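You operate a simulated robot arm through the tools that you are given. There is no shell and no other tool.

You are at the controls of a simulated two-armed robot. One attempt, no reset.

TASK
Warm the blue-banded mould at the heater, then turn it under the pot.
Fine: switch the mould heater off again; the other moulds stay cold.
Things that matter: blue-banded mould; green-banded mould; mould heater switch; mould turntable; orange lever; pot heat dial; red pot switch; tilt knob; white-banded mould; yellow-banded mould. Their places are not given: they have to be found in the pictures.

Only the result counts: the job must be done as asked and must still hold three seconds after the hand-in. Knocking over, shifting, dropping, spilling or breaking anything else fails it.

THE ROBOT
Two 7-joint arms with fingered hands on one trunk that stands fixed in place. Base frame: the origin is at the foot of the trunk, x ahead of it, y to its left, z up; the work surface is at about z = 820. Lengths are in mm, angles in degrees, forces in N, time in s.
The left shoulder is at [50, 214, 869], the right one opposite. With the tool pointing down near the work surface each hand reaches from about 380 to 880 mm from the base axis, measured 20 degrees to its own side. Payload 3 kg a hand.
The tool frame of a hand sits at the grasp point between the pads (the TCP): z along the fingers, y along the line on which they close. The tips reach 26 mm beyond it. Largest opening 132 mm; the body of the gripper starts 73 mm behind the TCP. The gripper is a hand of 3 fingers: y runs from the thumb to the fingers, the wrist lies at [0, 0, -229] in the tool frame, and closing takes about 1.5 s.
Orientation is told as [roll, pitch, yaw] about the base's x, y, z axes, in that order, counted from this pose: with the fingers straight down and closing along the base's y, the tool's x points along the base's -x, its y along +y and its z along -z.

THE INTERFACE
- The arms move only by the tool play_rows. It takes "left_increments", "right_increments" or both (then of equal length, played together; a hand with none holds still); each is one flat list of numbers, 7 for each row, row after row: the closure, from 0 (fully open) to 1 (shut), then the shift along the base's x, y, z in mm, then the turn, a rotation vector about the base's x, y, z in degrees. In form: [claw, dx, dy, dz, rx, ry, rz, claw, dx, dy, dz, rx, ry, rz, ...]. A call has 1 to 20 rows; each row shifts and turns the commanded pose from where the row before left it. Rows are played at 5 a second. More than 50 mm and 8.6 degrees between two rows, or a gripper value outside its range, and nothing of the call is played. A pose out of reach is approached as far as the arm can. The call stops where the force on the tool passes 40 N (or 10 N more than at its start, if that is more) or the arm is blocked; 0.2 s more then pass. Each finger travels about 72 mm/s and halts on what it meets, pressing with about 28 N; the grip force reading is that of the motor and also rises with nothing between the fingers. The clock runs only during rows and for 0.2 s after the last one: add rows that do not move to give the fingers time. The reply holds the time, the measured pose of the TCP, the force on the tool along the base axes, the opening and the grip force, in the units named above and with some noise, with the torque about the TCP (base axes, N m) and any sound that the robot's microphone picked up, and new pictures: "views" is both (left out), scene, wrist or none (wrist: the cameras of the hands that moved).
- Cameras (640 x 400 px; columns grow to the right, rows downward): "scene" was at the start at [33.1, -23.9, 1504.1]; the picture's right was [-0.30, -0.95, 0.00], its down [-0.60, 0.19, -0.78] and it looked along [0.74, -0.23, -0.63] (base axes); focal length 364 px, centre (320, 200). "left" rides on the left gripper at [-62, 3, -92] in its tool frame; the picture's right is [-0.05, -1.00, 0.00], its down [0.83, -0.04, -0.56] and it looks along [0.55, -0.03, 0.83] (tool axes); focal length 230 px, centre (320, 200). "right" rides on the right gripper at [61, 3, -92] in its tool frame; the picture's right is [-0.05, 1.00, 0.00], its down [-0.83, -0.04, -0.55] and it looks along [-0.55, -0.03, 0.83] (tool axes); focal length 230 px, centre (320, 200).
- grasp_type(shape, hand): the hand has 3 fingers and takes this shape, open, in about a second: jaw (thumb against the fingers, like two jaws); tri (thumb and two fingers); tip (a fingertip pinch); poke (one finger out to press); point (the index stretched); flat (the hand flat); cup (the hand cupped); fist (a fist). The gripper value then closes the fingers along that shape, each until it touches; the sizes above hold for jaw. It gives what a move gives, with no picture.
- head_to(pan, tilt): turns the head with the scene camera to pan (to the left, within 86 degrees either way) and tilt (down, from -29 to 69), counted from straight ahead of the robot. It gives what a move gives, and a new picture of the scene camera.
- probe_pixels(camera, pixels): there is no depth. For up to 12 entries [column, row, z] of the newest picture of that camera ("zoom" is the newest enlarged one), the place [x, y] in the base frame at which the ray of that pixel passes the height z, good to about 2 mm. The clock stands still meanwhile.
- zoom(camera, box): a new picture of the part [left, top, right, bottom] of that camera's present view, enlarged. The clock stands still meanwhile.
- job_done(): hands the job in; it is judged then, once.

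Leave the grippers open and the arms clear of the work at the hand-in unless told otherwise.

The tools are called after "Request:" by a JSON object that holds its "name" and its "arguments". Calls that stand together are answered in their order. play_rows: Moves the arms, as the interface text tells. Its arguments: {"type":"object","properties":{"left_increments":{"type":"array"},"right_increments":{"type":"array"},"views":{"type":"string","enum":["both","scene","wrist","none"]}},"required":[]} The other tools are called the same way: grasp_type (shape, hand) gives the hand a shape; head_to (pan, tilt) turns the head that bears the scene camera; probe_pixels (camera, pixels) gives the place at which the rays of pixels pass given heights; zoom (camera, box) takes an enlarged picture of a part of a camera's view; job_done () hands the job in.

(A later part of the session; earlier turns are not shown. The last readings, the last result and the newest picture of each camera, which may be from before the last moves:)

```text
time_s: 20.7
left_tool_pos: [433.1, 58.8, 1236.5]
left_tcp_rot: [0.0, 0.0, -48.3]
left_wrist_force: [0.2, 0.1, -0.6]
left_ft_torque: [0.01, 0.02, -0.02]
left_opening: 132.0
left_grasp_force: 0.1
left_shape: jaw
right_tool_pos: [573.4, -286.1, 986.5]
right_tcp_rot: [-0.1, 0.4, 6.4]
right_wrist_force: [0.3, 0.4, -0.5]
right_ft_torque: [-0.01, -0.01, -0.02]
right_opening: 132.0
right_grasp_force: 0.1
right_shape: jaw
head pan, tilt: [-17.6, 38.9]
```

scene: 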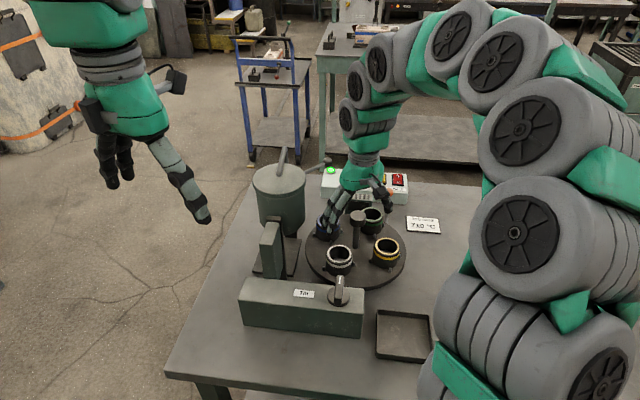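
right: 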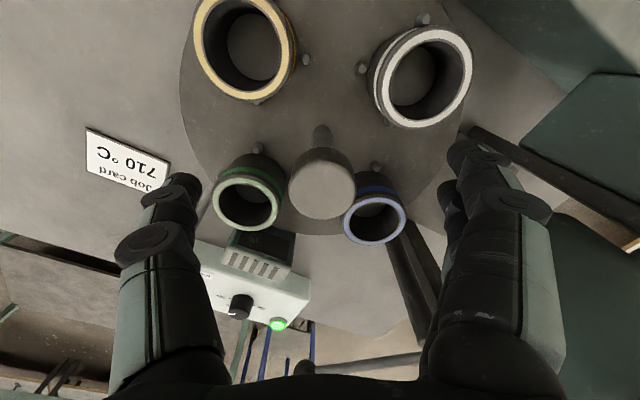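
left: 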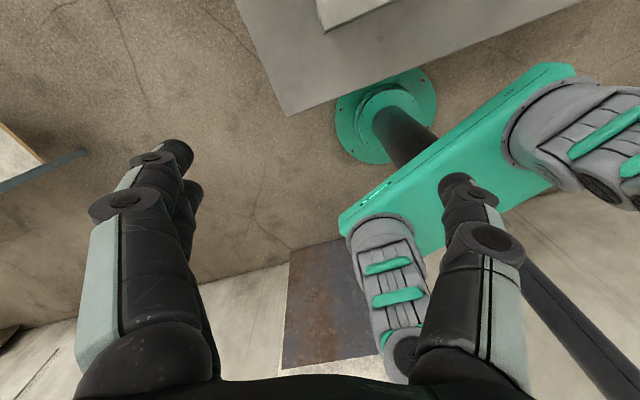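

The disc stayed put and the hand is free. I'll probe the knob and the moulds here to refine the axis before gripping again.

Request:
{"name": "probe_pixels", "arguments": {"camera": "right", "pixels": [[322, 188, 985], [245, 52, 932], [422, 80, 932], [374, 221, 932], [247, 205, 932], [288, 188, 985], [356, 188, 985]]}}

Request:
{"name": "zoom", "arguments": {"camera": "right", "box": [180, 0, 480, 250]}}

Request:
{"name": "zoom", "arguments": {"camera": "right", "box": [180, 220, 330, 340]}}

```text
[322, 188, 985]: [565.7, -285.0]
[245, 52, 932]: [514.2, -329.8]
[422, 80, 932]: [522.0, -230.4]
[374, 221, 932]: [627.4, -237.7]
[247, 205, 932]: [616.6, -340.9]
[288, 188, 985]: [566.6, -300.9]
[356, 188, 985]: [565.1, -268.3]
```

```text
1.60 times, centred on (330, 125) of right
```

zoom: 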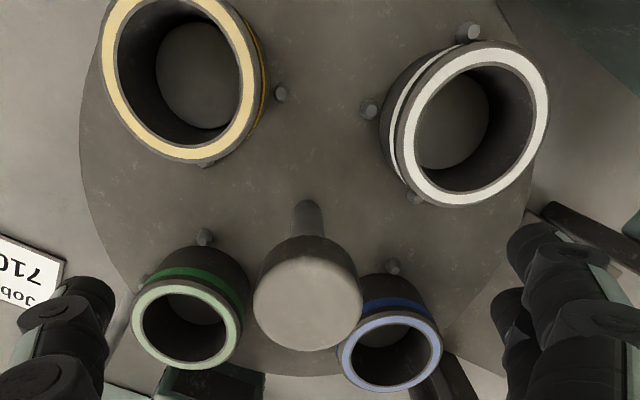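

```text
3.33 times, centred on (255, 280) of right
```

zoom: 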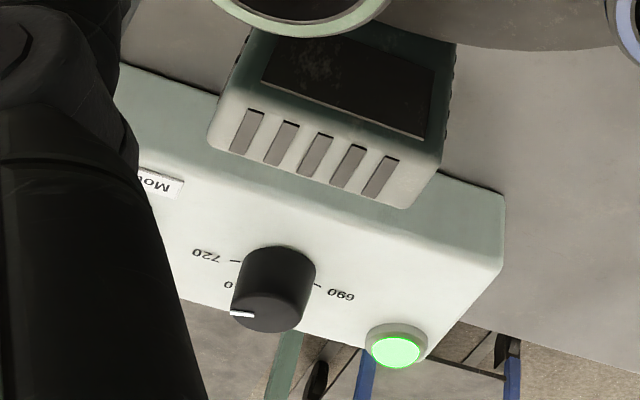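

The moulds give an axis of about (570,-284.8) and blue now at about 39°. It needs roughly −64° more to the heater. I'll shift the hand by (−2.5,+1.3), grip the knob and turn by −60°, then check.

Request:
{"name": "play_rows", "arguments": {"right_increments": [0, -2.5, 1.3, 0, 0, 0, 0, 0.5, 0, 0, 0, 0, 0, 0, 0.8, 0, 0, 0, 0, 0, 0, 1, 0, 0, 0, 0, 0, 0, 1, 0, 0, 0, 0, 0, 0, 1, 0, 0, 0, 0, 0, 0, 1, 0, 0, 0, 0, 0, 0, 1, 0, 0, 0, 0, 0, 0], "views": "none"}}

```text
time_s: 22.5
left_tool_pos: [433.7, 58.8, 1236.2]
left_tcp_rot: [0.0, 0.0, -48.4]
left_wrist_force: [0.2, 0.1, -0.8]
left_ft_torque: [-0.01, 0.0, 0.01]
left_opening: 131.9
left_grasp_force: 0.1
left_shape: jaw
right_tool_pos: [568.6, -284.7, 987.7]
right_tcp_rot: [-0.1, 0.4, 6.3]
right_wrist_force: [-4.4, 0.8, -2.2]
right_ft_torque: [-0.01, 0.08, 0.02]
right_opening: 25.2
right_grasp_force: 28.4
right_shape: jaw
head pan, tilt: [-17.6, 38.9]
```

Gripped at 25 mm with little side force. Now turn clockwise by 60° in steps.

Request:
{"name": "play_rows", "arguments": {"right_increments": [1, 0, 0, 0, 0, 0, -3, 1, 0, 0, 0, 0, 0, -6, 1, 0, 0, 0, 0, 0, -6, 1, 0, 0, 0, 0, 0, -6, 1, 0, 0, 0, 0, 0, -6, 1, 0, 0, 0, 0, 0, -6, 1, 0, 0, 0, 0, 0, -6, 1, 0, 0, 0, 0, 0, -6, 1, 0, 0, 0, 0, 0, -6, 1, 0, 0, 0, 0, 0, -6, 1, 0, 0, 0, 0, 0, -3, 1, 0, 0, 0, 0, 0, 0], "views": "both"}}

```text
time_s: 25.1
left_tool_pos: [433.4, 60.0, 1236.7]
left_tcp_rot: [0.0, 0.1, -48.4]
left_wrist_force: [-0.3, 0.3, 0.5]
left_ft_torque: [0.03, -0.01, -0.01]
left_opening: 131.7
left_grasp_force: 0.0
left_shape: jaw
right_tool_pos: [568.7, -282.9, 987.3]
right_tcp_rot: [-0.2, 0.4, -53.7]
right_wrist_force: [-9.3, 30.6, 3.2]
right_ft_torque: [0.63, 0.02, 0.06]
right_opening: 25.4
right_grasp_force: 27.6
right_shape: jaw
head pan, tilt: [-17.6, 38.9]
```

scene: 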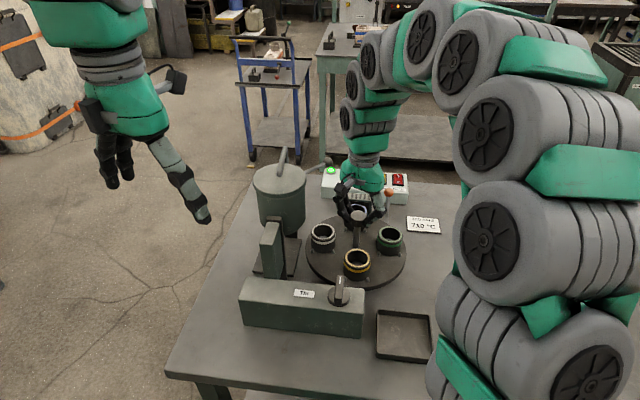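
right: 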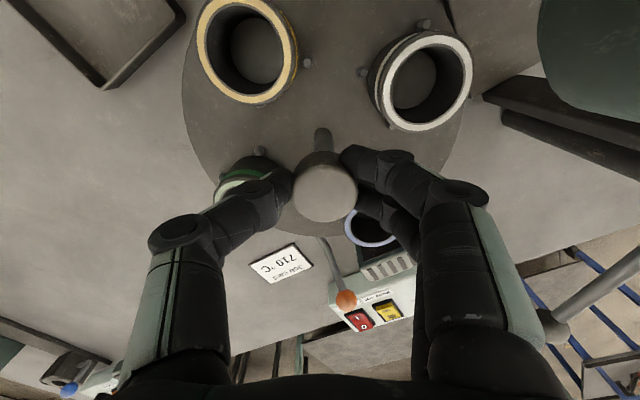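

Blue is almost at the heater: yellow is at (357,263) where blue was at (353,263) at the start, so about −5° remains. I'll relieve the side force with a +2 mm y shift and turn −5°.

Request:
{"name": "play_rows", "arguments": {"right_increments": [1, -0.5, 2, 0, 0, 0, -2, 1, 0, 0.5, 0, 0, 0, -2, 1, 0, 0, 0, 0, 0, -1, 1, 0, 0, 0, 0, 0, 0], "views": "both"}}

Request:
{"name": "zoom", "arguments": {"camera": "scene", "box": [300, 200, 420, 290]}}

```text
time_s: 26.1
left_tool_pos: [434.1, 59.5, 1235.9]
left_tcp_rot: [0.0, -0.1, -48.3]
left_wrist_force: [-0.8, 0.1, -0.1]
left_ft_torque: [0.01, 0.03, 0.01]
left_opening: 131.9
left_grasp_force: 0.1
left_shape: jaw
right_tool_pos: [569.0, -282.7, 987.5]
right_tcp_rot: [0.0, 0.3, -58.7]
right_wrist_force: [-0.4, 15.8, 2.9]
right_ft_torque: [0.37, -0.11, 0.07]
right_opening: 25.3
right_grasp_force: 28.1
right_shape: jaw
head pan, tilt: [-17.6, 38.9]
```

scene: 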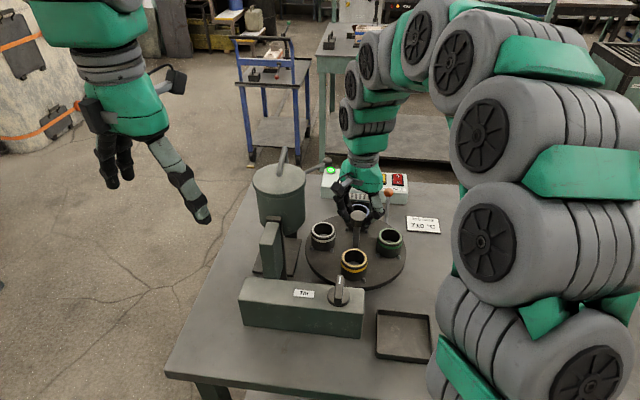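
right: 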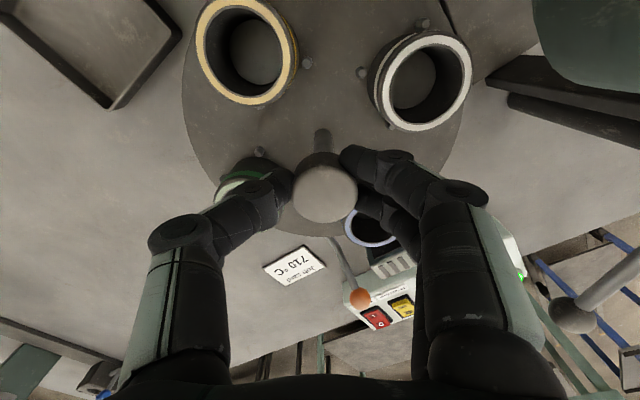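

```text
4.44 times, centred on (360, 245) of scene
```

zoom: 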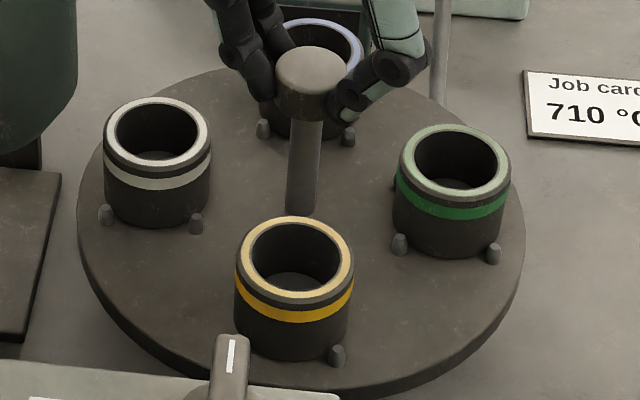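

The moulds now match the original station positions to within a degree (yellow's peg at (337,355) versus blue's at (338,355) before). I'll open gently, then rise straight up.

Request:
{"name": "play_rows", "arguments": {"right_increments": [1, 0, 1.5, 0, 0, 0, 0, 0.85, 0, 0, 0, 0, 0, 0, 0.6, 0, 0, 0, 0, 0, 0, 0.3, 0, 0, 0, 0, 0, 0, 0, 0, 0, 0, 0, 0, 0, 0, 0, 0, 0, 0, 0, 0, 0, 0, 0, 0, 0, 0, 0, 0, 0, 0, 30, 0, 0, 0, 0, 0, 0, 40, 0, 0, 0, 0, 0, 0, 40, 0, 0, 0, 0, 0, 0, 40, 0, 0, 0], "views": "both"}}

Request:
{"name": "zoom", "arguments": {"camera": "scene", "box": [300, 200, 420, 290]}}

```text
time_s: 28.5
left_tool_pos: [432.9, 58.6, 1237.1]
left_tcp_rot: [0.0, 0.0, -48.3]
left_wrist_force: [-0.2, -0.4, -0.2]
left_ft_torque: [0.0, -0.01, -0.03]
left_opening: 132.0
left_grasp_force: 0.0
left_shape: jaw
right_tool_pos: [570.2, -282.4, 1136.8]
right_tcp_rot: [0.0, 0.3, -58.7]
right_wrist_force: [0.5, 0.0, 0.4]
right_ft_torque: [0.03, 0.02, 0.0]
right_opening: 131.7
right_grasp_force: 0.1
right_shape: jaw
head pan, tilt: [-17.6, 38.9]
```

scene: 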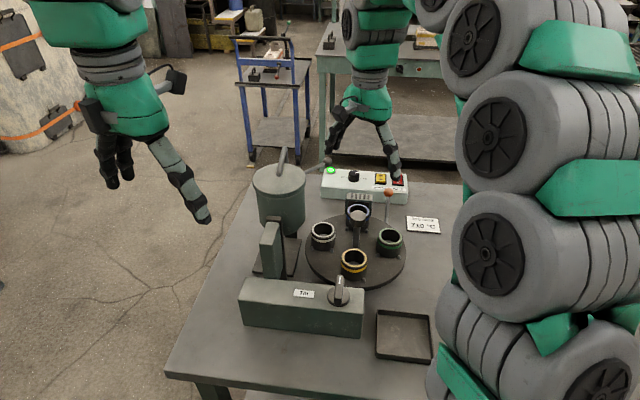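
right: 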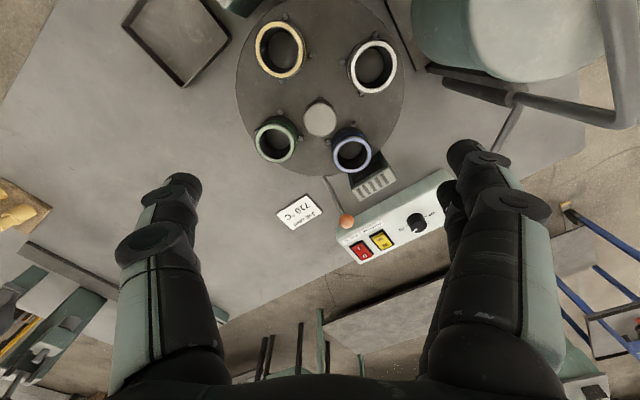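

```text
4.44 times, centred on (360, 245) of scene
```

zoom: 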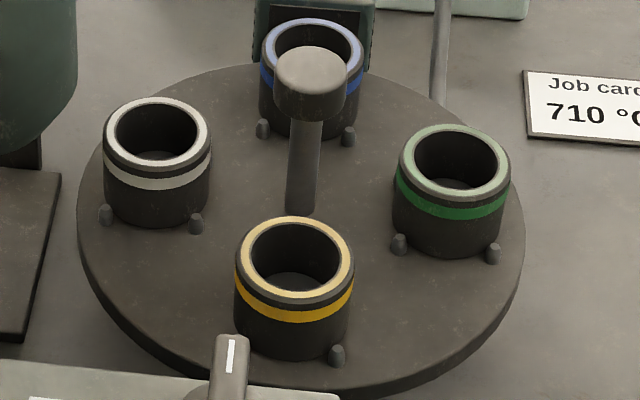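

Blue is at the heater exactly where yellow stood. Now I'll look closely at the switches to learn their present state.

Request:
{"name": "zoom", "arguments": {"camera": "right", "box": [330, 190, 440, 270]}}

Request:
{"name": "zoom", "arguments": {"camera": "scene", "box": [365, 165, 415, 200]}}

Request:
{"name": "probe_pixels", "arguments": {"camera": "right", "pixels": [[381, 240, 870], [381, 240, 880], [381, 240, 890], [361, 251, 880], [347, 222, 910]]}}

Request:
{"name": "probe_pixels", "arguments": {"camera": "scene", "pixels": [[380.5, 178.5, 870], [380.5, 178.5, 880], [380.5, 178.5, 890], [398, 179.5, 880]]}}

```text
5.00 times, centred on (385, 230) of right
```

zoom: 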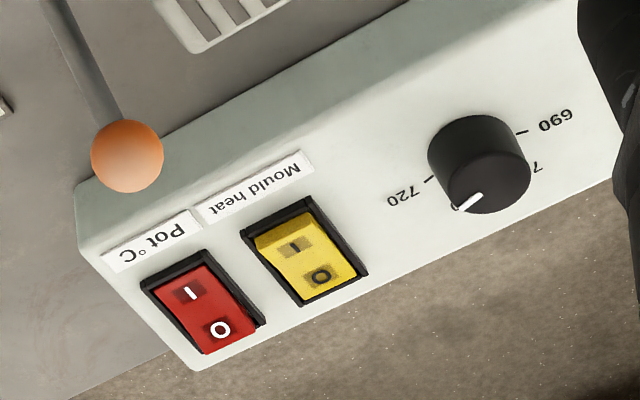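

```text
11.43 times, centred on (390, 182) of scene
```

zoom: 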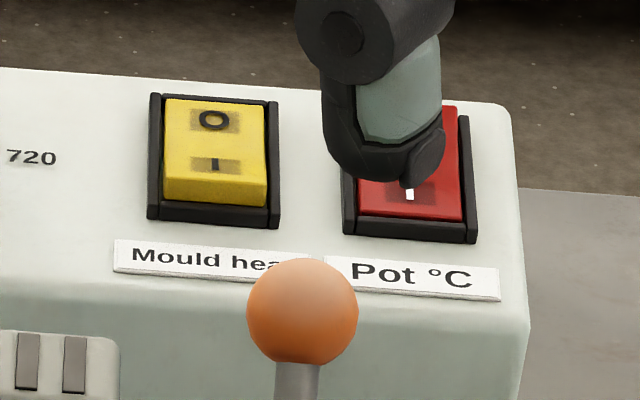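

```text
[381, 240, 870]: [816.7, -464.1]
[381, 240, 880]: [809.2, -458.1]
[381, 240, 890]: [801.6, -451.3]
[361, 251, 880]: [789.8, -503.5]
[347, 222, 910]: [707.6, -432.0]
```

```text
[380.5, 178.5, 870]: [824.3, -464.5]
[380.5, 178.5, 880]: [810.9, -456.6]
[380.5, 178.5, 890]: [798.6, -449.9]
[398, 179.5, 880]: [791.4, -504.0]
```

The yellow rocker's near "I" end is raised, so the mould heater is off; the red one is on. The yellow switch centre is at about (810,-457,880), with "I" on the near side. I'll set the right hand to the poke shape to press it.

Request:
{"name": "grasp_type", "arguments": {"hand": "right", "shape": "poke"}}

Request:
{"name": "play_rows", "arguments": {"right_increments": [0, 0, 0, 0, 0, 0, 0], "views": "both"}}

```text
time_s: 29.4
left_tool_pos: [434.1, 58.6, 1238.4]
left_tcp_rot: [0.0, -0.1, -48.4]
left_wrist_force: [-0.1, -0.2, -0.4]
left_ft_torque: [0.04, 0.02, -0.01]
left_opening: 131.9
left_grasp_force: 0.1
left_shape: jaw
right_tool_pos: [572.7, -282.7, 1137.0]
right_tcp_rot: [0.1, 0.3, -58.7]
right_wrist_force: [0.1, -0.2, -0.1]
right_ft_torque: [0.01, -0.01, 0.02]
right_opening: 0.1
right_grasp_force: 0.1
right_shape: poke
head pan, tilt: [-17.6, 38.9]
```

```text
time_s: 29.8
left_tool_pos: [433.0, 57.6, 1236.8]
left_tcp_rot: [0.0, 0.0, -48.3]
left_wrist_force: [-0.1, 1.0, 1.0]
left_ft_torque: [0.01, 0.01, 0.0]
left_opening: 131.9
left_grasp_force: 0.1
left_shape: jaw
right_tool_pos: [571.9, -282.0, 1135.6]
right_tcp_rot: [-0.1, 0.3, -58.8]
right_wrist_force: [-0.1, -0.7, -0.1]
right_ft_torque: [0.03, 0.03, 0.0]
right_opening: 0.3
right_grasp_force: 0.1
right_shape: poke
head pan, tilt: [-17.6, 38.9]
```

scene: 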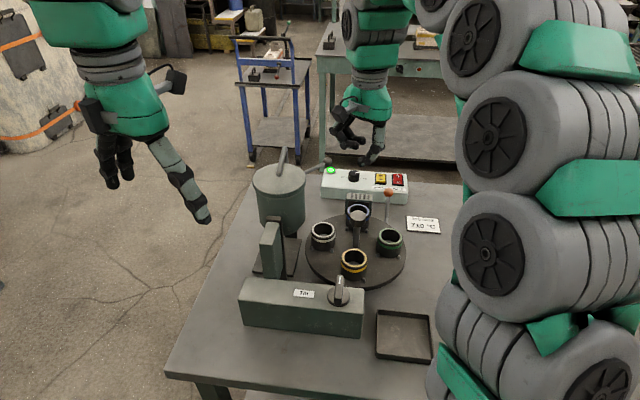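
right: 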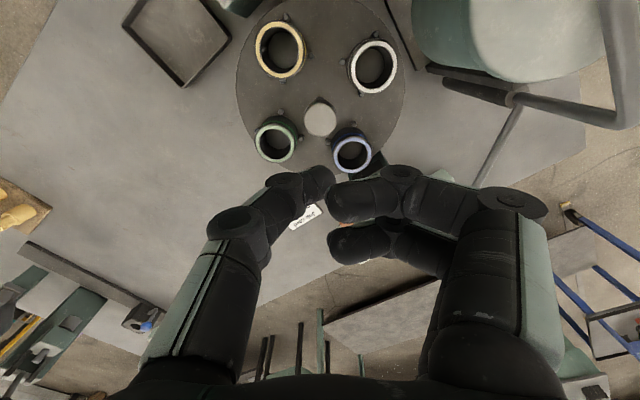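

In the poke shape one finger is stretched and the others are curled. I'll zoom the scene and wrist views to see which tip leads.

Request:
{"name": "zoom", "arguments": {"camera": "scene", "box": [310, 70, 420, 180]}}

Request:
{"name": "zoom", "arguments": {"camera": "right", "box": [180, 140, 460, 300]}}

```text
3.64 times, centred on (365, 125) of scene
```

zoom: 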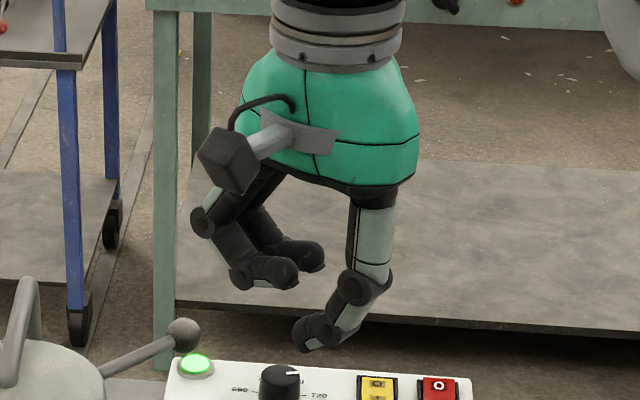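

```text
2.29 times, centred on (320, 220) of right
```

zoom: 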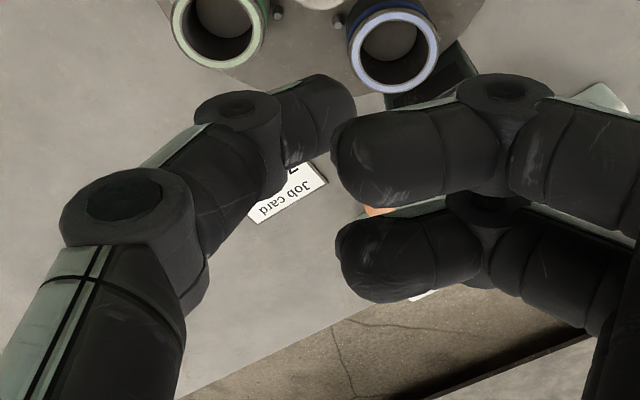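

The thumb is the poking finger, its tip near the tool axis. I'll check where the tip is: scene pixel (361.5,165.5).

Request:
{"name": "probe_pixels", "arguments": {"camera": "scene", "pixels": [[361.5, 165.5, 1110], [361.5, 165.5, 1120], [361.5, 165.5, 1100]]}}

Request:
{"name": "probe_pixels", "arguments": {"camera": "right", "pixels": [[330, 182, 1110], [330, 182, 1120], [330, 182, 1100]]}}

```text
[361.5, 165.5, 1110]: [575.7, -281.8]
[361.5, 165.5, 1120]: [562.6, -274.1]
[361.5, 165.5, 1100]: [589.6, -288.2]
```

```text
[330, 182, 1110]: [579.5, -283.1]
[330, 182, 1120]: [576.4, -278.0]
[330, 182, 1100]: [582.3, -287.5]
```

The tip is at about TCP +26 mm along the tool axis (+3 mm in y). I'll move to above the switch's "I" end with yaw −40° and a 20° forward tilt for reach, at TCP z≈1030.

Request:
{"name": "play_rows", "arguments": {"right_increments": [0, 30.9, -23.7, -15, 0, 0, 6.3, 0, 30.9, -23.7, -15, 0, 0, 6.3, 0, 30.9, -23.7, -15, 0, 0, 6.2, 0, 30.9, -23.7, -15, -4.29, -5.11, 0, 0, 30.9, -23.7, -15, -4.29, -5.11, 0, 0, 30.9, -23.7, -15, -4.29, -5.11, 0, 0, 30.9, -23.7, -15, 0, 0, 0, 0, 0, 0, 0, 0, 0, 0], "views": "both"}}

```text
time_s: 31.6
left_tool_pos: [433.9, 58.6, 1237.9]
left_tcp_rot: [0.0, 0.0, -48.3]
left_wrist_force: [-0.4, 1.4, -0.5]
left_ft_torque: [0.01, 0.01, 0.01]
left_opening: 132.1
left_grasp_force: 0.1
left_shape: jaw
right_tool_pos: [788.5, -448.0, 1031.5]
right_tcp_rot: [-0.2, -19.7, -39.9]
right_wrist_force: [-0.3, 0.5, -1.0]
right_ft_torque: [0.01, -0.02, 0.0]
right_opening: 0.3
right_grasp_force: 0.1
right_shape: poke
head pan, tilt: [-17.6, 38.9]
```

scene: 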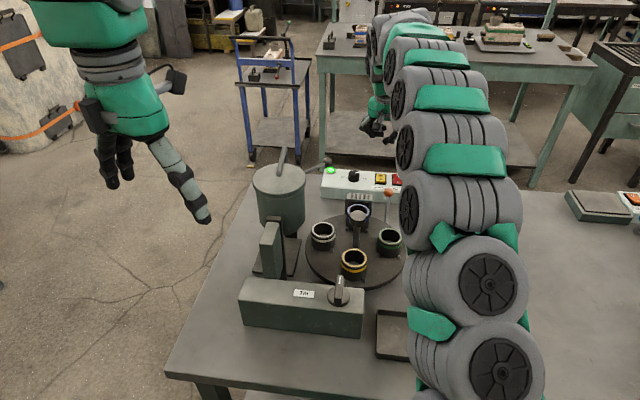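
right: 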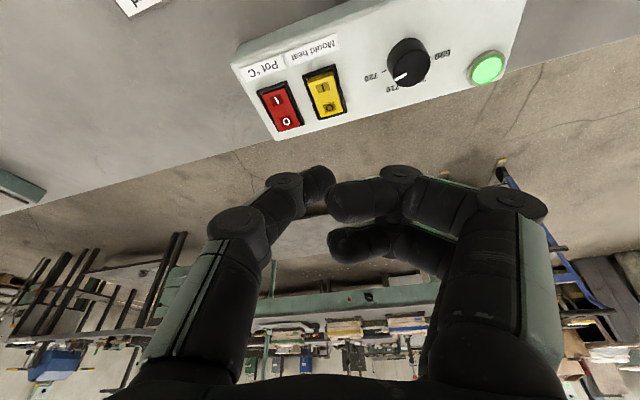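

Pose reached. I'll probe the yellow switch's "I" and "O" marks from this nearer view (at about (322,80) and (328,103)).

Request:
{"name": "zoom", "arguments": {"camera": "right", "box": [220, 20, 420, 150]}}

Request:
{"name": "probe_pixels", "arguments": {"camera": "right", "pixels": [[322, 85, 880], [328, 105, 880], [325, 93, 880], [325, 93, 875], [325, 93, 885], [318, 72, 887], [332, 115, 878]]}}

```text
3.08 times, centred on (320, 85) of right
```

zoom: 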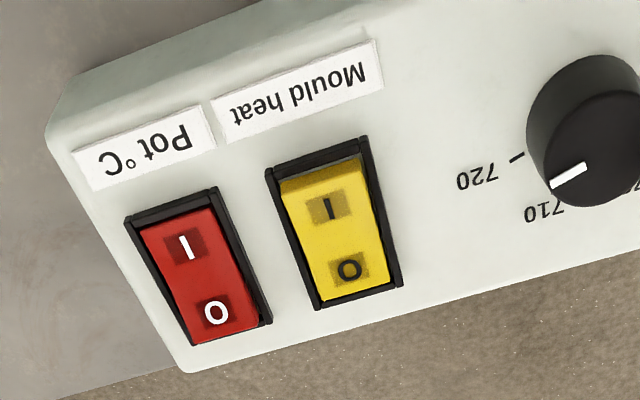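

```text
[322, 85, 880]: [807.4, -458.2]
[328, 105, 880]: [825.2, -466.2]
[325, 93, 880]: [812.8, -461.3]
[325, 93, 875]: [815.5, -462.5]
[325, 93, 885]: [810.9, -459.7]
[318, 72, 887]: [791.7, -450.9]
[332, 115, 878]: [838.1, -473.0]
```

The switch centre is about (816,-461,876), so the "I" end to press is near (802,-455). I'll shift (+5,−3.7) and go down to just above it (tip at ~z 897), then look.

Request:
{"name": "play_rows", "arguments": {"right_increments": [0, 5, -3.7, -36, 0, 0, 0, 0, 0, 0, -37, 0, 0, 0, 0, 0, 0, -37, 0, 0, 0, 0, 0, 0, 0, 0, 0, 0], "views": "both"}}

Request:
{"name": "zoom", "arguments": {"camera": "right", "box": [220, 80, 440, 240]}}

Request:
{"name": "zoom", "arguments": {"camera": "scene", "box": [340, 140, 430, 210]}}

```text
time_s: 32.6
left_tool_pos: [433.5, 58.8, 1237.5]
left_tcp_rot: [0.0, 0.0, -48.2]
left_wrist_force: [-0.9, 0.6, -0.2]
left_ft_torque: [0.01, 0.0, 0.02]
left_opening: 132.0
left_grasp_force: 0.0
left_shape: jaw
right_tool_pos: [791.7, -449.7, 923.6]
right_tcp_rot: [-0.1, -19.7, -39.9]
right_wrist_force: [0.5, 0.0, 0.0]
right_ft_torque: [-0.02, -0.01, 0.01]
right_opening: 0.1
right_grasp_force: 0.0
right_shape: poke
head pan, tilt: [-17.6, 38.9]
```

scene: 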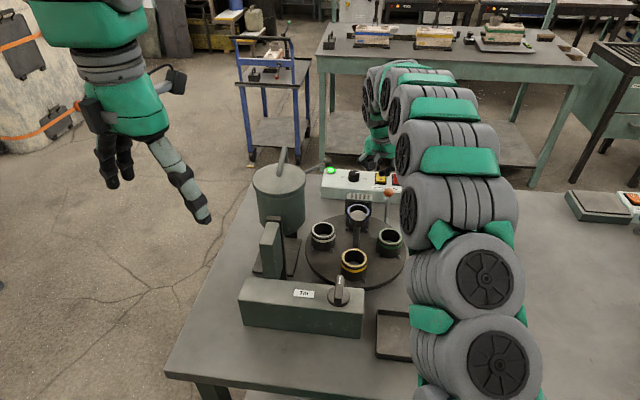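
right: 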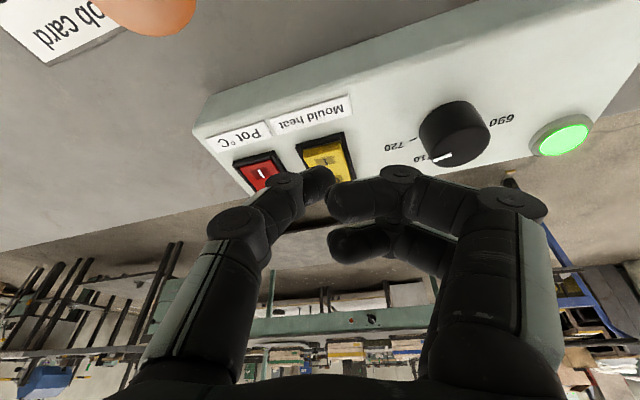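

```text
2.50 times, centred on (330, 160) of right
```

zoom: 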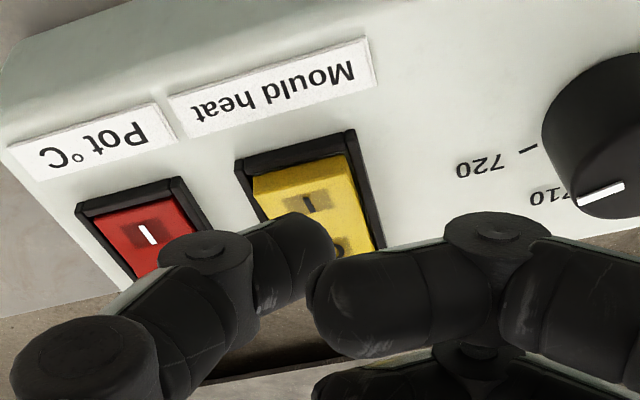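

```text
5.71 times, centred on (385, 175) of scene
```

zoom: 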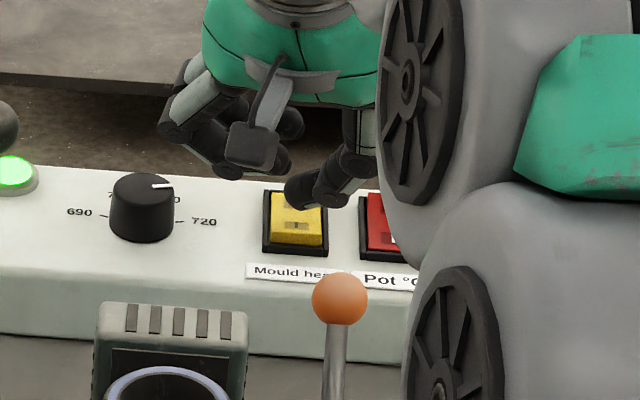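

The thumb tip is over the rocker, but its last segment lies rather flat, so the knuckle could touch the bezel. I'll roll the hand 15° so the thumb points more steeply down, compensating the tip shift, and look again.

Request:
{"name": "play_rows", "arguments": {"right_increments": [0, 2.2, 2.6, 2, -5.75, 4.8, 0, 0, 2.2, 2.6, 2, -5.75, 4.8, 0, 0, 0, 0, 0, 0, 0, 0], "views": "both"}}

Request:
{"name": "zoom", "arguments": {"camera": "right", "box": [220, 80, 440, 240]}}

Request:
{"name": "zoom", "arguments": {"camera": "scene", "box": [340, 140, 430, 210]}}

```text
time_s: 33.4
left_tool_pos: [432.4, 59.4, 1236.8]
left_tcp_rot: [0.0, 0.0, -48.3]
left_wrist_force: [0.4, 0.3, -0.2]
left_ft_torque: [-0.01, -0.05, 0.01]
left_opening: 132.0
left_grasp_force: 0.2
left_shape: jaw
right_tool_pos: [794.4, -444.5, 926.3]
right_tcp_rot: [-16.0, -19.0, -34.6]
right_wrist_force: [0.6, -0.3, 0.2]
right_ft_torque: [0.03, 0.0, 0.02]
right_opening: 0.0
right_grasp_force: 0.1
right_shape: poke
head pan, tilt: [-17.6, 38.9]
```

scene: 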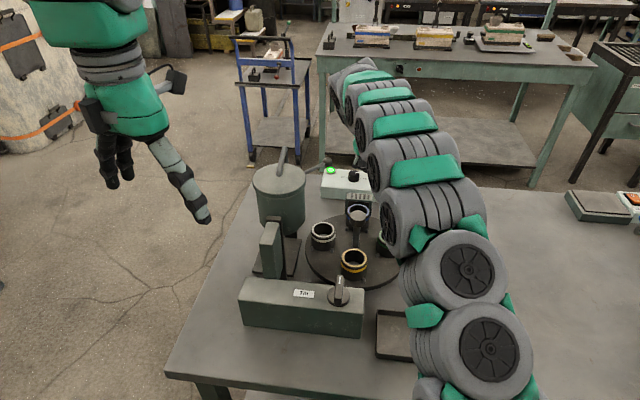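
right: 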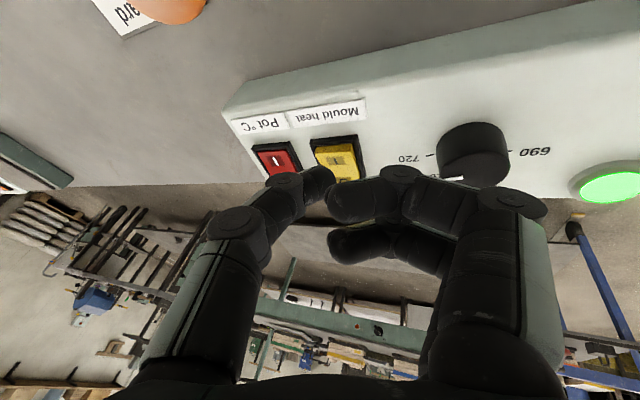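

```text
2.50 times, centred on (330, 160) of right
```

zoom: 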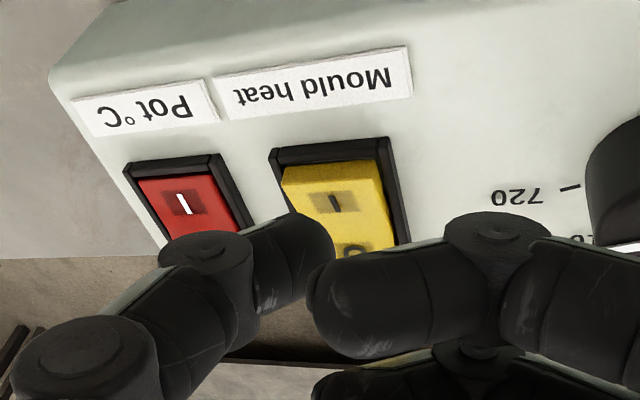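

```text
5.71 times, centred on (385, 175) of scene
```

zoom: 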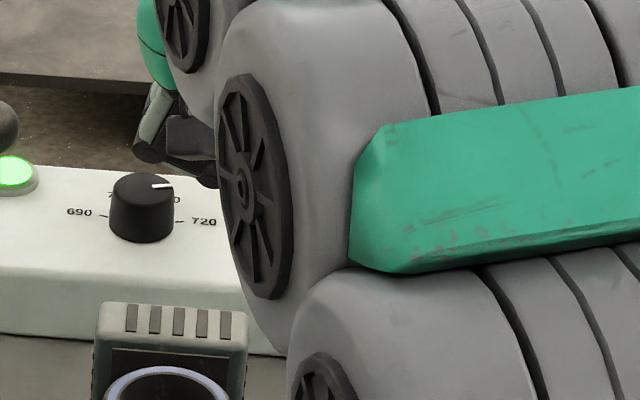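

The roll changed the whole arm's posture: its links now pass in front of the disc in the scene view. Before pressing I want to be sure nothing is near the moulds. I'll turn the left hand round (yaw to about +90°) so its camera looks across the table from the left.

Request:
{"name": "play_rows", "arguments": {"left_increments": [0, 6, 8, 0, 0, 0, 8, 0, 6, 8, 0, 0, 0, 8, 0, 6, 8, 0, 0, 0, 8, 0, 6, 8, 0, 0, 0, 8, 0, 6, 8, 0, 0, 0, 8, 0, 6, 8, 0, 0, 0, 8, 0, 6, 8, 0, 0, 0, 8, 0, 6, 8, 0, 0, 0, 8, 0, 6, 8, 0, 0, 0, 8, 0, 6, 8, 0, 0, 0, 8, 0, 6, 8, 0, 0, 0, 8, 0, 6, 8, 0, 0, 0, 8, 0, 6, 8, 0, 0, 0, 8, 0, 6, 8, 0, 0, 0, 8, 0, 6, 8, 0, 0, 0, 8], "views": "both"}}

```text
time_s: 36.6
left_tool_pos: [524.6, 180.6, 1237.1]
left_tcp_rot: [0.0, 0.0, 71.8]
left_wrist_force: [0.2, -0.5, -0.8]
left_ft_torque: [0.02, 0.04, -0.03]
left_opening: 131.9
left_grasp_force: 0.0
left_shape: jaw
right_tool_pos: [794.6, -444.8, 925.3]
right_tcp_rot: [-16.0, -19.0, -34.6]
right_wrist_force: [-1.1, 0.6, -0.3]
right_ft_torque: [0.02, 0.02, 0.04]
right_opening: 0.1
right_grasp_force: 0.0
right_shape: poke
head pan, tilt: [-17.6, 38.9]
```

scene: 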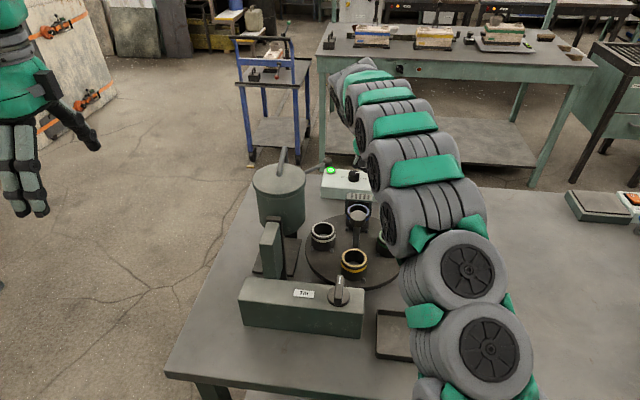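
left: 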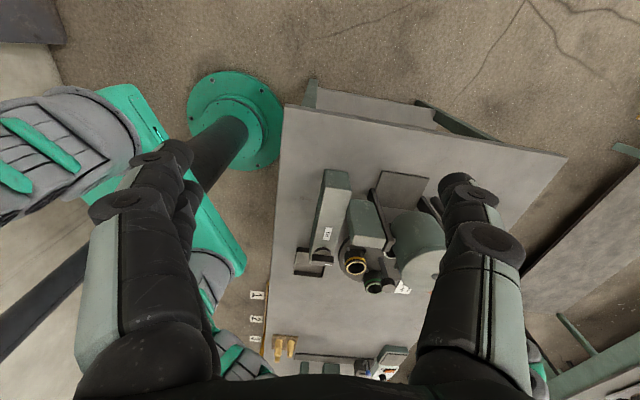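

The left camera now sees the table from the left. I'll turn a little more, lower it and tilt it up to look across at the height of the arm above the disc.

Request:
{"name": "play_rows", "arguments": {"left_increments": [0, 0, 0, -30, 0, 0, 8, 0, 0, 0, -30, 0, 0, 8, 0, 0, 0, -30, 0, 0, 4, 0, 0, 0, -20, -7.5, 0, 0, 0, 0, 0, -20, -7.5, 0, 0, 0, 0, 0, -20, -7.5, 0, 0, 0, 0, 0, -10, -7.5, 0, 0, 0, 0, 0, 0, 0, 0, 0], "views": "wrist"}}

```text
time_s: 38.4
left_tool_pos: [523.8, 179.8, 1077.5]
left_tcp_rot: [1.0, 30.2, 91.9]
left_wrist_force: [0.0, 0.0, -0.7]
left_ft_torque: [-0.01, -0.02, -0.01]
left_opening: 131.9
left_grasp_force: 0.0
left_shape: jaw
right_tool_pos: [795.3, -444.3, 926.4]
right_tcp_rot: [-16.0, -19.0, -34.6]
right_wrist_force: [0.5, -0.5, 0.3]
right_ft_torque: [0.01, 0.01, 0.01]
right_opening: 0.0
right_grasp_force: 0.1
right_shape: poke
head pan, tilt: [-17.6, 38.9]
```

left: 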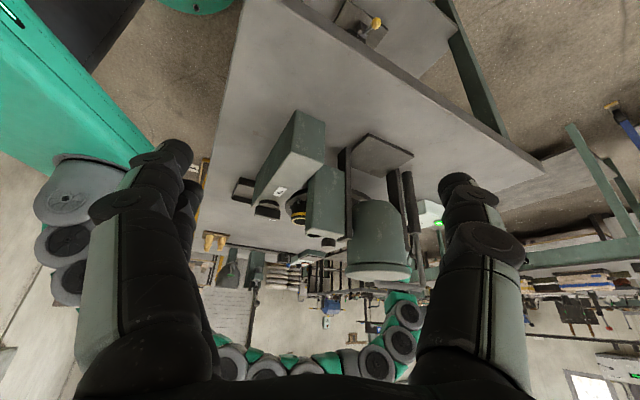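

From the left view (upside-down, so lower rows are higher up), the right arm's links are at rows 330–370, above z≈1126 and well clear of the moulds. Now I'll press: lower the tip onto the "I" end in small steps.

Request:
{"name": "play_rows", "arguments": {"right_increments": [0, 2, -2, -5, 0, 0, 0, 0, 0, 0, -5, 0, 0, 0, 0, 0, 0, -5, 0, 0, 0, 0, 0, 0, -2, 0, 0, 0, 0, 0, 0, -2, 0, 0, 0, 0, 0, 0, -2, 0, 0, 0], "views": "wrist"}}

Request:
{"name": "zoom", "arguments": {"camera": "right", "box": [220, 80, 440, 240]}}

```text
time_s: 39.8
left_tool_pos: [523.6, 179.7, 1078.6]
left_tcp_rot: [0.9, 29.9, 91.9]
left_wrist_force: [-1.0, 0.3, 1.0]
left_ft_torque: [0.01, -0.01, -0.01]
left_opening: 131.9
left_grasp_force: 0.0
left_shape: jaw
right_tool_pos: [796.8, -447.9, 905.6]
right_tcp_rot: [-16.0, -19.0, -34.7]
right_wrist_force: [-0.3, 0.0, 0.0]
right_ft_torque: [-0.02, 0.01, 0.0]
right_opening: 0.0
right_grasp_force: 0.1
right_shape: poke
head pan, tilt: [-17.6, 38.9]
```

right: 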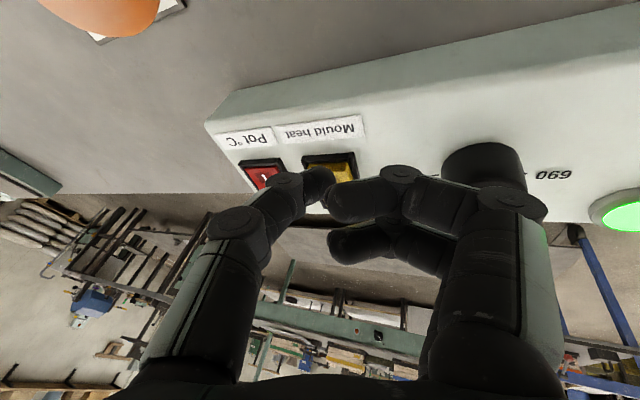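

```text
2.50 times, centred on (330, 160) of right
```

zoom: 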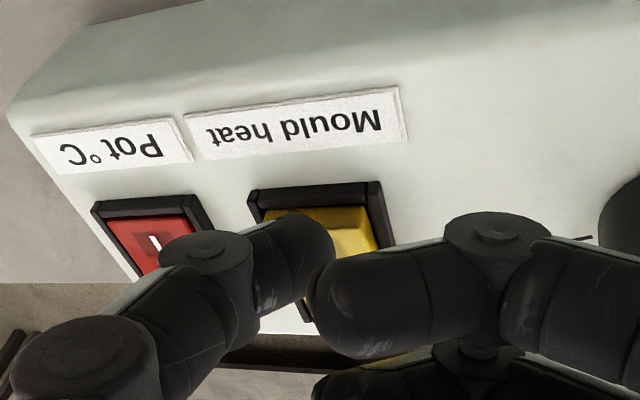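

No contact yet with the tip at z≈882. I'll go on down in 2 mm steps.

Request:
{"name": "play_rows", "arguments": {"right_increments": [0, 0, 0, -2, 0, 0, 0, 0, 0, 0, -2, 0, 0, 0, 0, 0, 0, -2, 0, 0, 0, 0, 0, 0, -2, 0, 0, 0], "views": "wrist"}}

Request:
{"name": "zoom", "arguments": {"camera": "right", "box": [220, 80, 440, 240]}}

```text
time_s: 40.8
left_tool_pos: [523.5, 180.0, 1077.1]
left_tcp_rot: [1.0, 30.0, 91.9]
left_wrist_force: [-0.3, -0.2, 0.2]
left_ft_torque: [-0.01, 0.01, -0.01]
left_opening: 131.8
left_grasp_force: 0.1
left_shape: jaw
right_tool_pos: [796.6, -447.0, 895.6]
right_tcp_rot: [-16.0, -19.0, -34.6]
right_wrist_force: [-0.5, 0.0, -0.2]
right_ft_torque: [0.01, 0.02, -0.01]
right_opening: 0.3
right_grasp_force: 0.0
right_shape: poke
head pan, tilt: [-17.6, 38.9]
```

right: 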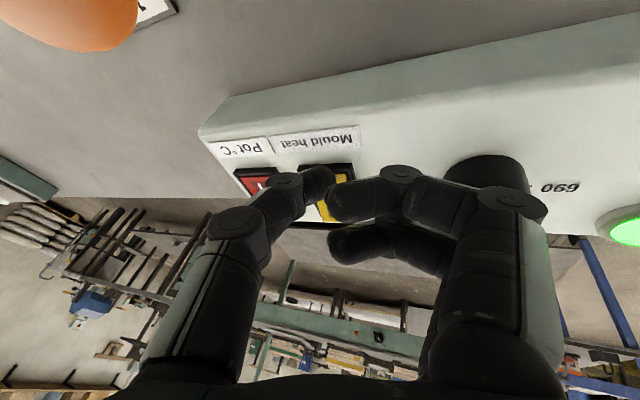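

```text
2.50 times, centred on (330, 160) of right
```

zoom: 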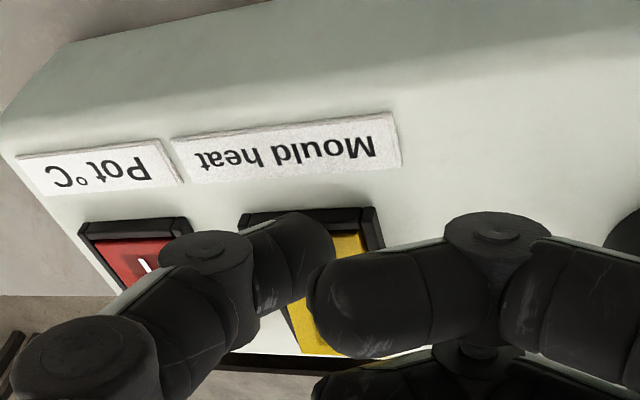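

Still no contact with the tip at z≈872. I'll probe the bezel corners in this near view to check the switch's true height and place.

Request:
{"name": "probe_pixels", "arguments": {"camera": "right", "pixels": [[299.2, 165.2, 865], [299.2, 165.2, 875], [351.2, 163.2, 865], [351.2, 163.2, 875], [270, 169.5, 865], [270, 169.5, 875], [243, 172, 875]]}}

Request:
{"name": "zoom", "arguments": {"camera": "right", "box": [230, 130, 370, 240]}}

Request:
{"name": "zoom", "arguments": {"camera": "left", "box": [380, 160, 500, 260]}}

```text
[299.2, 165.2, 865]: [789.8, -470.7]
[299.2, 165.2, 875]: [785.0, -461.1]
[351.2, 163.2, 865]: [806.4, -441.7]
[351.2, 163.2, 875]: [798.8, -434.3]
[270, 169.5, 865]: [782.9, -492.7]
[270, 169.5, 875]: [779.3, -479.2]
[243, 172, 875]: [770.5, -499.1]
```

```text
3.64 times, centred on (300, 185) of right
```

zoom: 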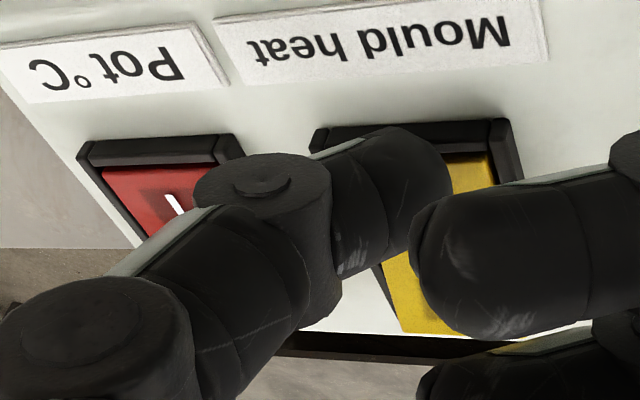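

```text
4.00 times, centred on (440, 210) of left
```

zoom: 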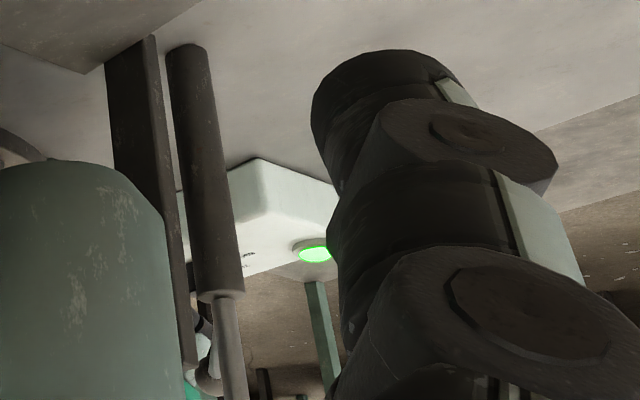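

The geometry says I'm over the rocker's near end, still without contact. I'll continue in 2 mm steps, watching force and sound.

Request:
{"name": "play_rows", "arguments": {"right_increments": [0, 0, 0, -2, 0, 0, 0, 0, 0, 0, -2, 0, 0, 0, 0, 0, 0, 0, 0, 0, 0], "views": "both"}}

Request:
{"name": "zoom", "arguments": {"camera": "right", "box": [230, 130, 370, 240]}}

```text
time_s: 41.6
left_tool_pos: [523.5, 181.0, 1076.6]
left_tcp_rot: [0.9, 30.0, 91.9]
left_wrist_force: [-0.9, 0.1, 0.0]
left_ft_torque: [-0.02, -0.01, 0.0]
left_opening: 131.5
left_grasp_force: 0.1
left_shape: jaw
right_tool_pos: [797.1, -446.6, 896.1]
right_tcp_rot: [-15.9, -19.2, -34.6]
right_wrist_force: [-8.6, 2.7, 30.6]
right_ft_torque: [-0.24, 0.05, -0.07]
right_opening: 0.0
right_grasp_force: 0.1
right_shape: poke
head pan, tilt: [-17.6, 38.9]
```

scene: 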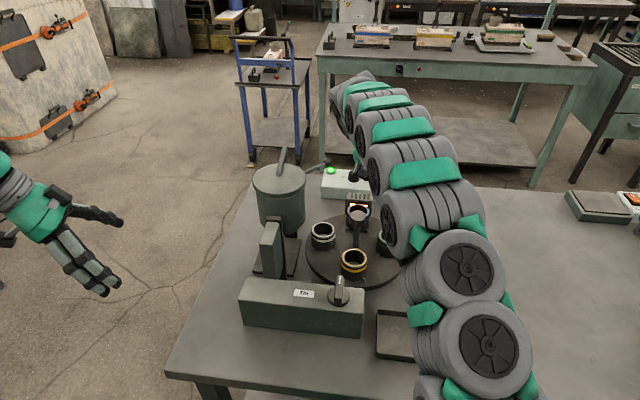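
right: 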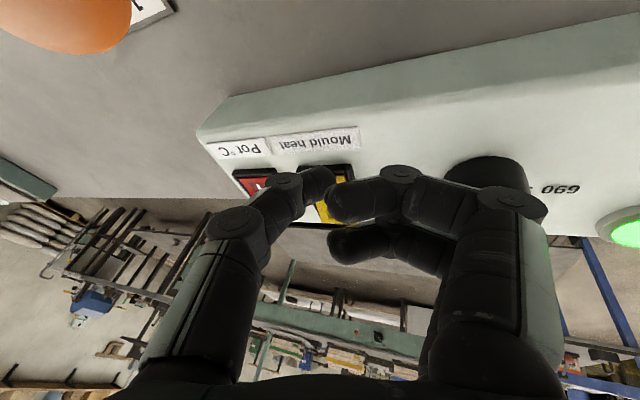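

```text
3.64 times, centred on (300, 185) of right
```

zoom: 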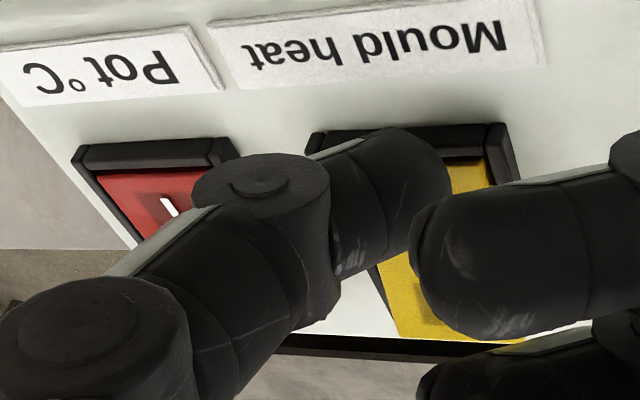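

Now there's 30 N of contact force. In the scene view the heater looks different; let me zoom on it to check for a glow.

Request:
{"name": "zoom", "arguments": {"camera": "scene", "box": [320, 170, 400, 240]}}

```text
5.71 times, centred on (360, 205) of scene
```

zoom: 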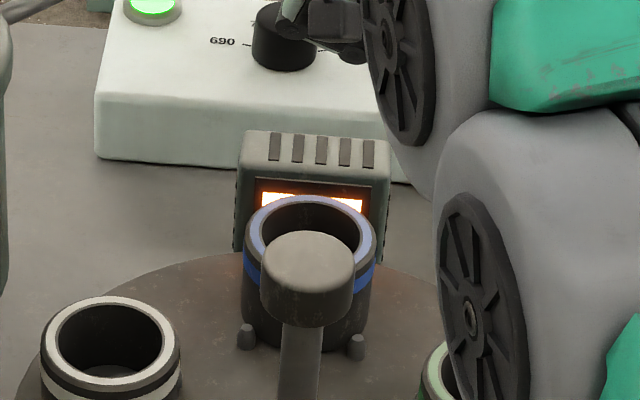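

The heater glows orange: it's on, with blue in front of it. I'll lift the finger and move it over the far "O" end while watching the blue mould warm.

Request:
{"name": "play_rows", "arguments": {"right_increments": [0, 0, 0, 8, 0, 0, 0, 0, 0, 0, 12, 0, 0, 0, 0, 12, -5.5, 5, 0, 0, 0, 0, 12, -5.5, 0, 0, 0, 0], "views": "both"}}

Request:
{"name": "zoom", "arguments": {"camera": "right", "box": [230, 90, 430, 240]}}

Request:
{"name": "zoom", "arguments": {"camera": "scene", "box": [320, 170, 400, 240]}}

```text
time_s: 42.6
left_tool_pos: [522.6, 179.8, 1076.9]
left_tcp_rot: [1.0, 30.0, 92.0]
left_wrist_force: [0.1, 0.7, 0.3]
left_ft_torque: [-0.02, 0.01, -0.03]
left_opening: 131.9
left_grasp_force: 0.0
left_shape: jaw
right_tool_pos: [820.4, -458.7, 918.0]
right_tcp_rot: [-16.0, -18.9, -34.5]
right_wrist_force: [-0.1, -0.4, -0.1]
right_ft_torque: [0.0, -0.02, 0.0]
right_opening: 0.0
right_grasp_force: 0.1
right_shape: poke
head pan, tilt: [-17.6, 38.9]
```

scene: 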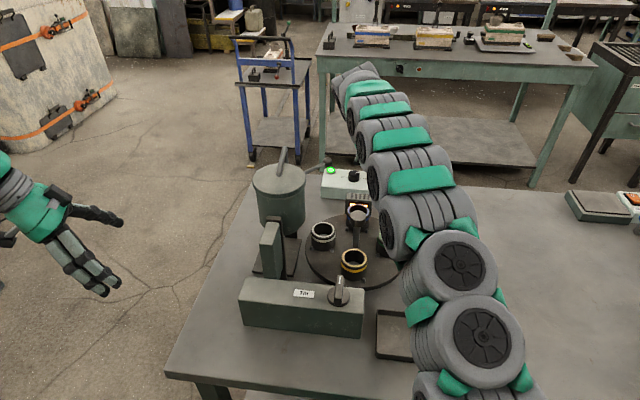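
right: 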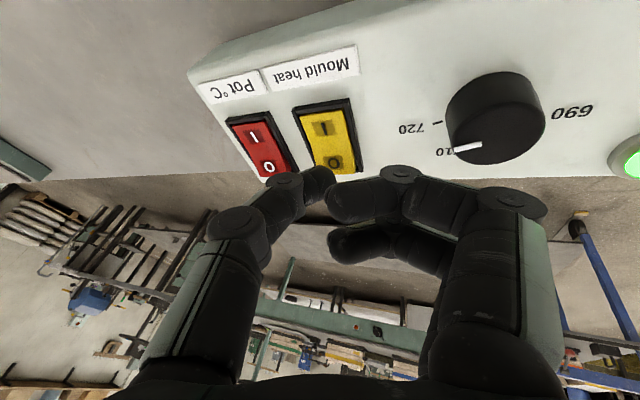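

```text
2.67 times, centred on (330, 165) of right
```

zoom: 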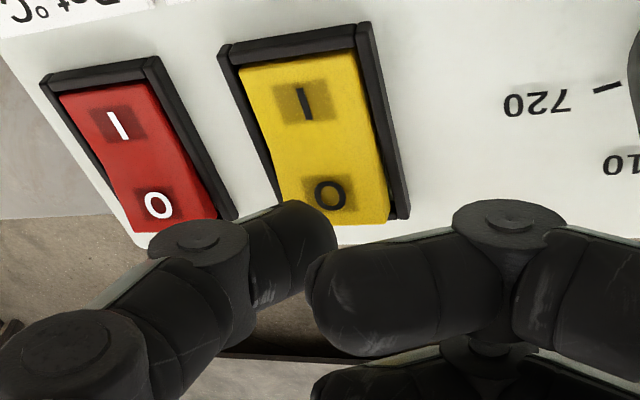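

```text
5.71 times, centred on (360, 205) of scene
```

zoom: 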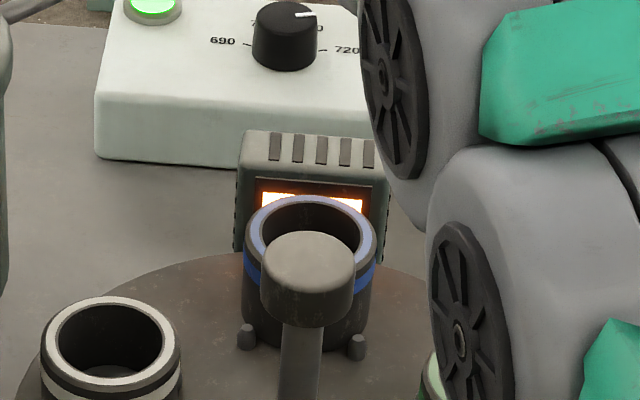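

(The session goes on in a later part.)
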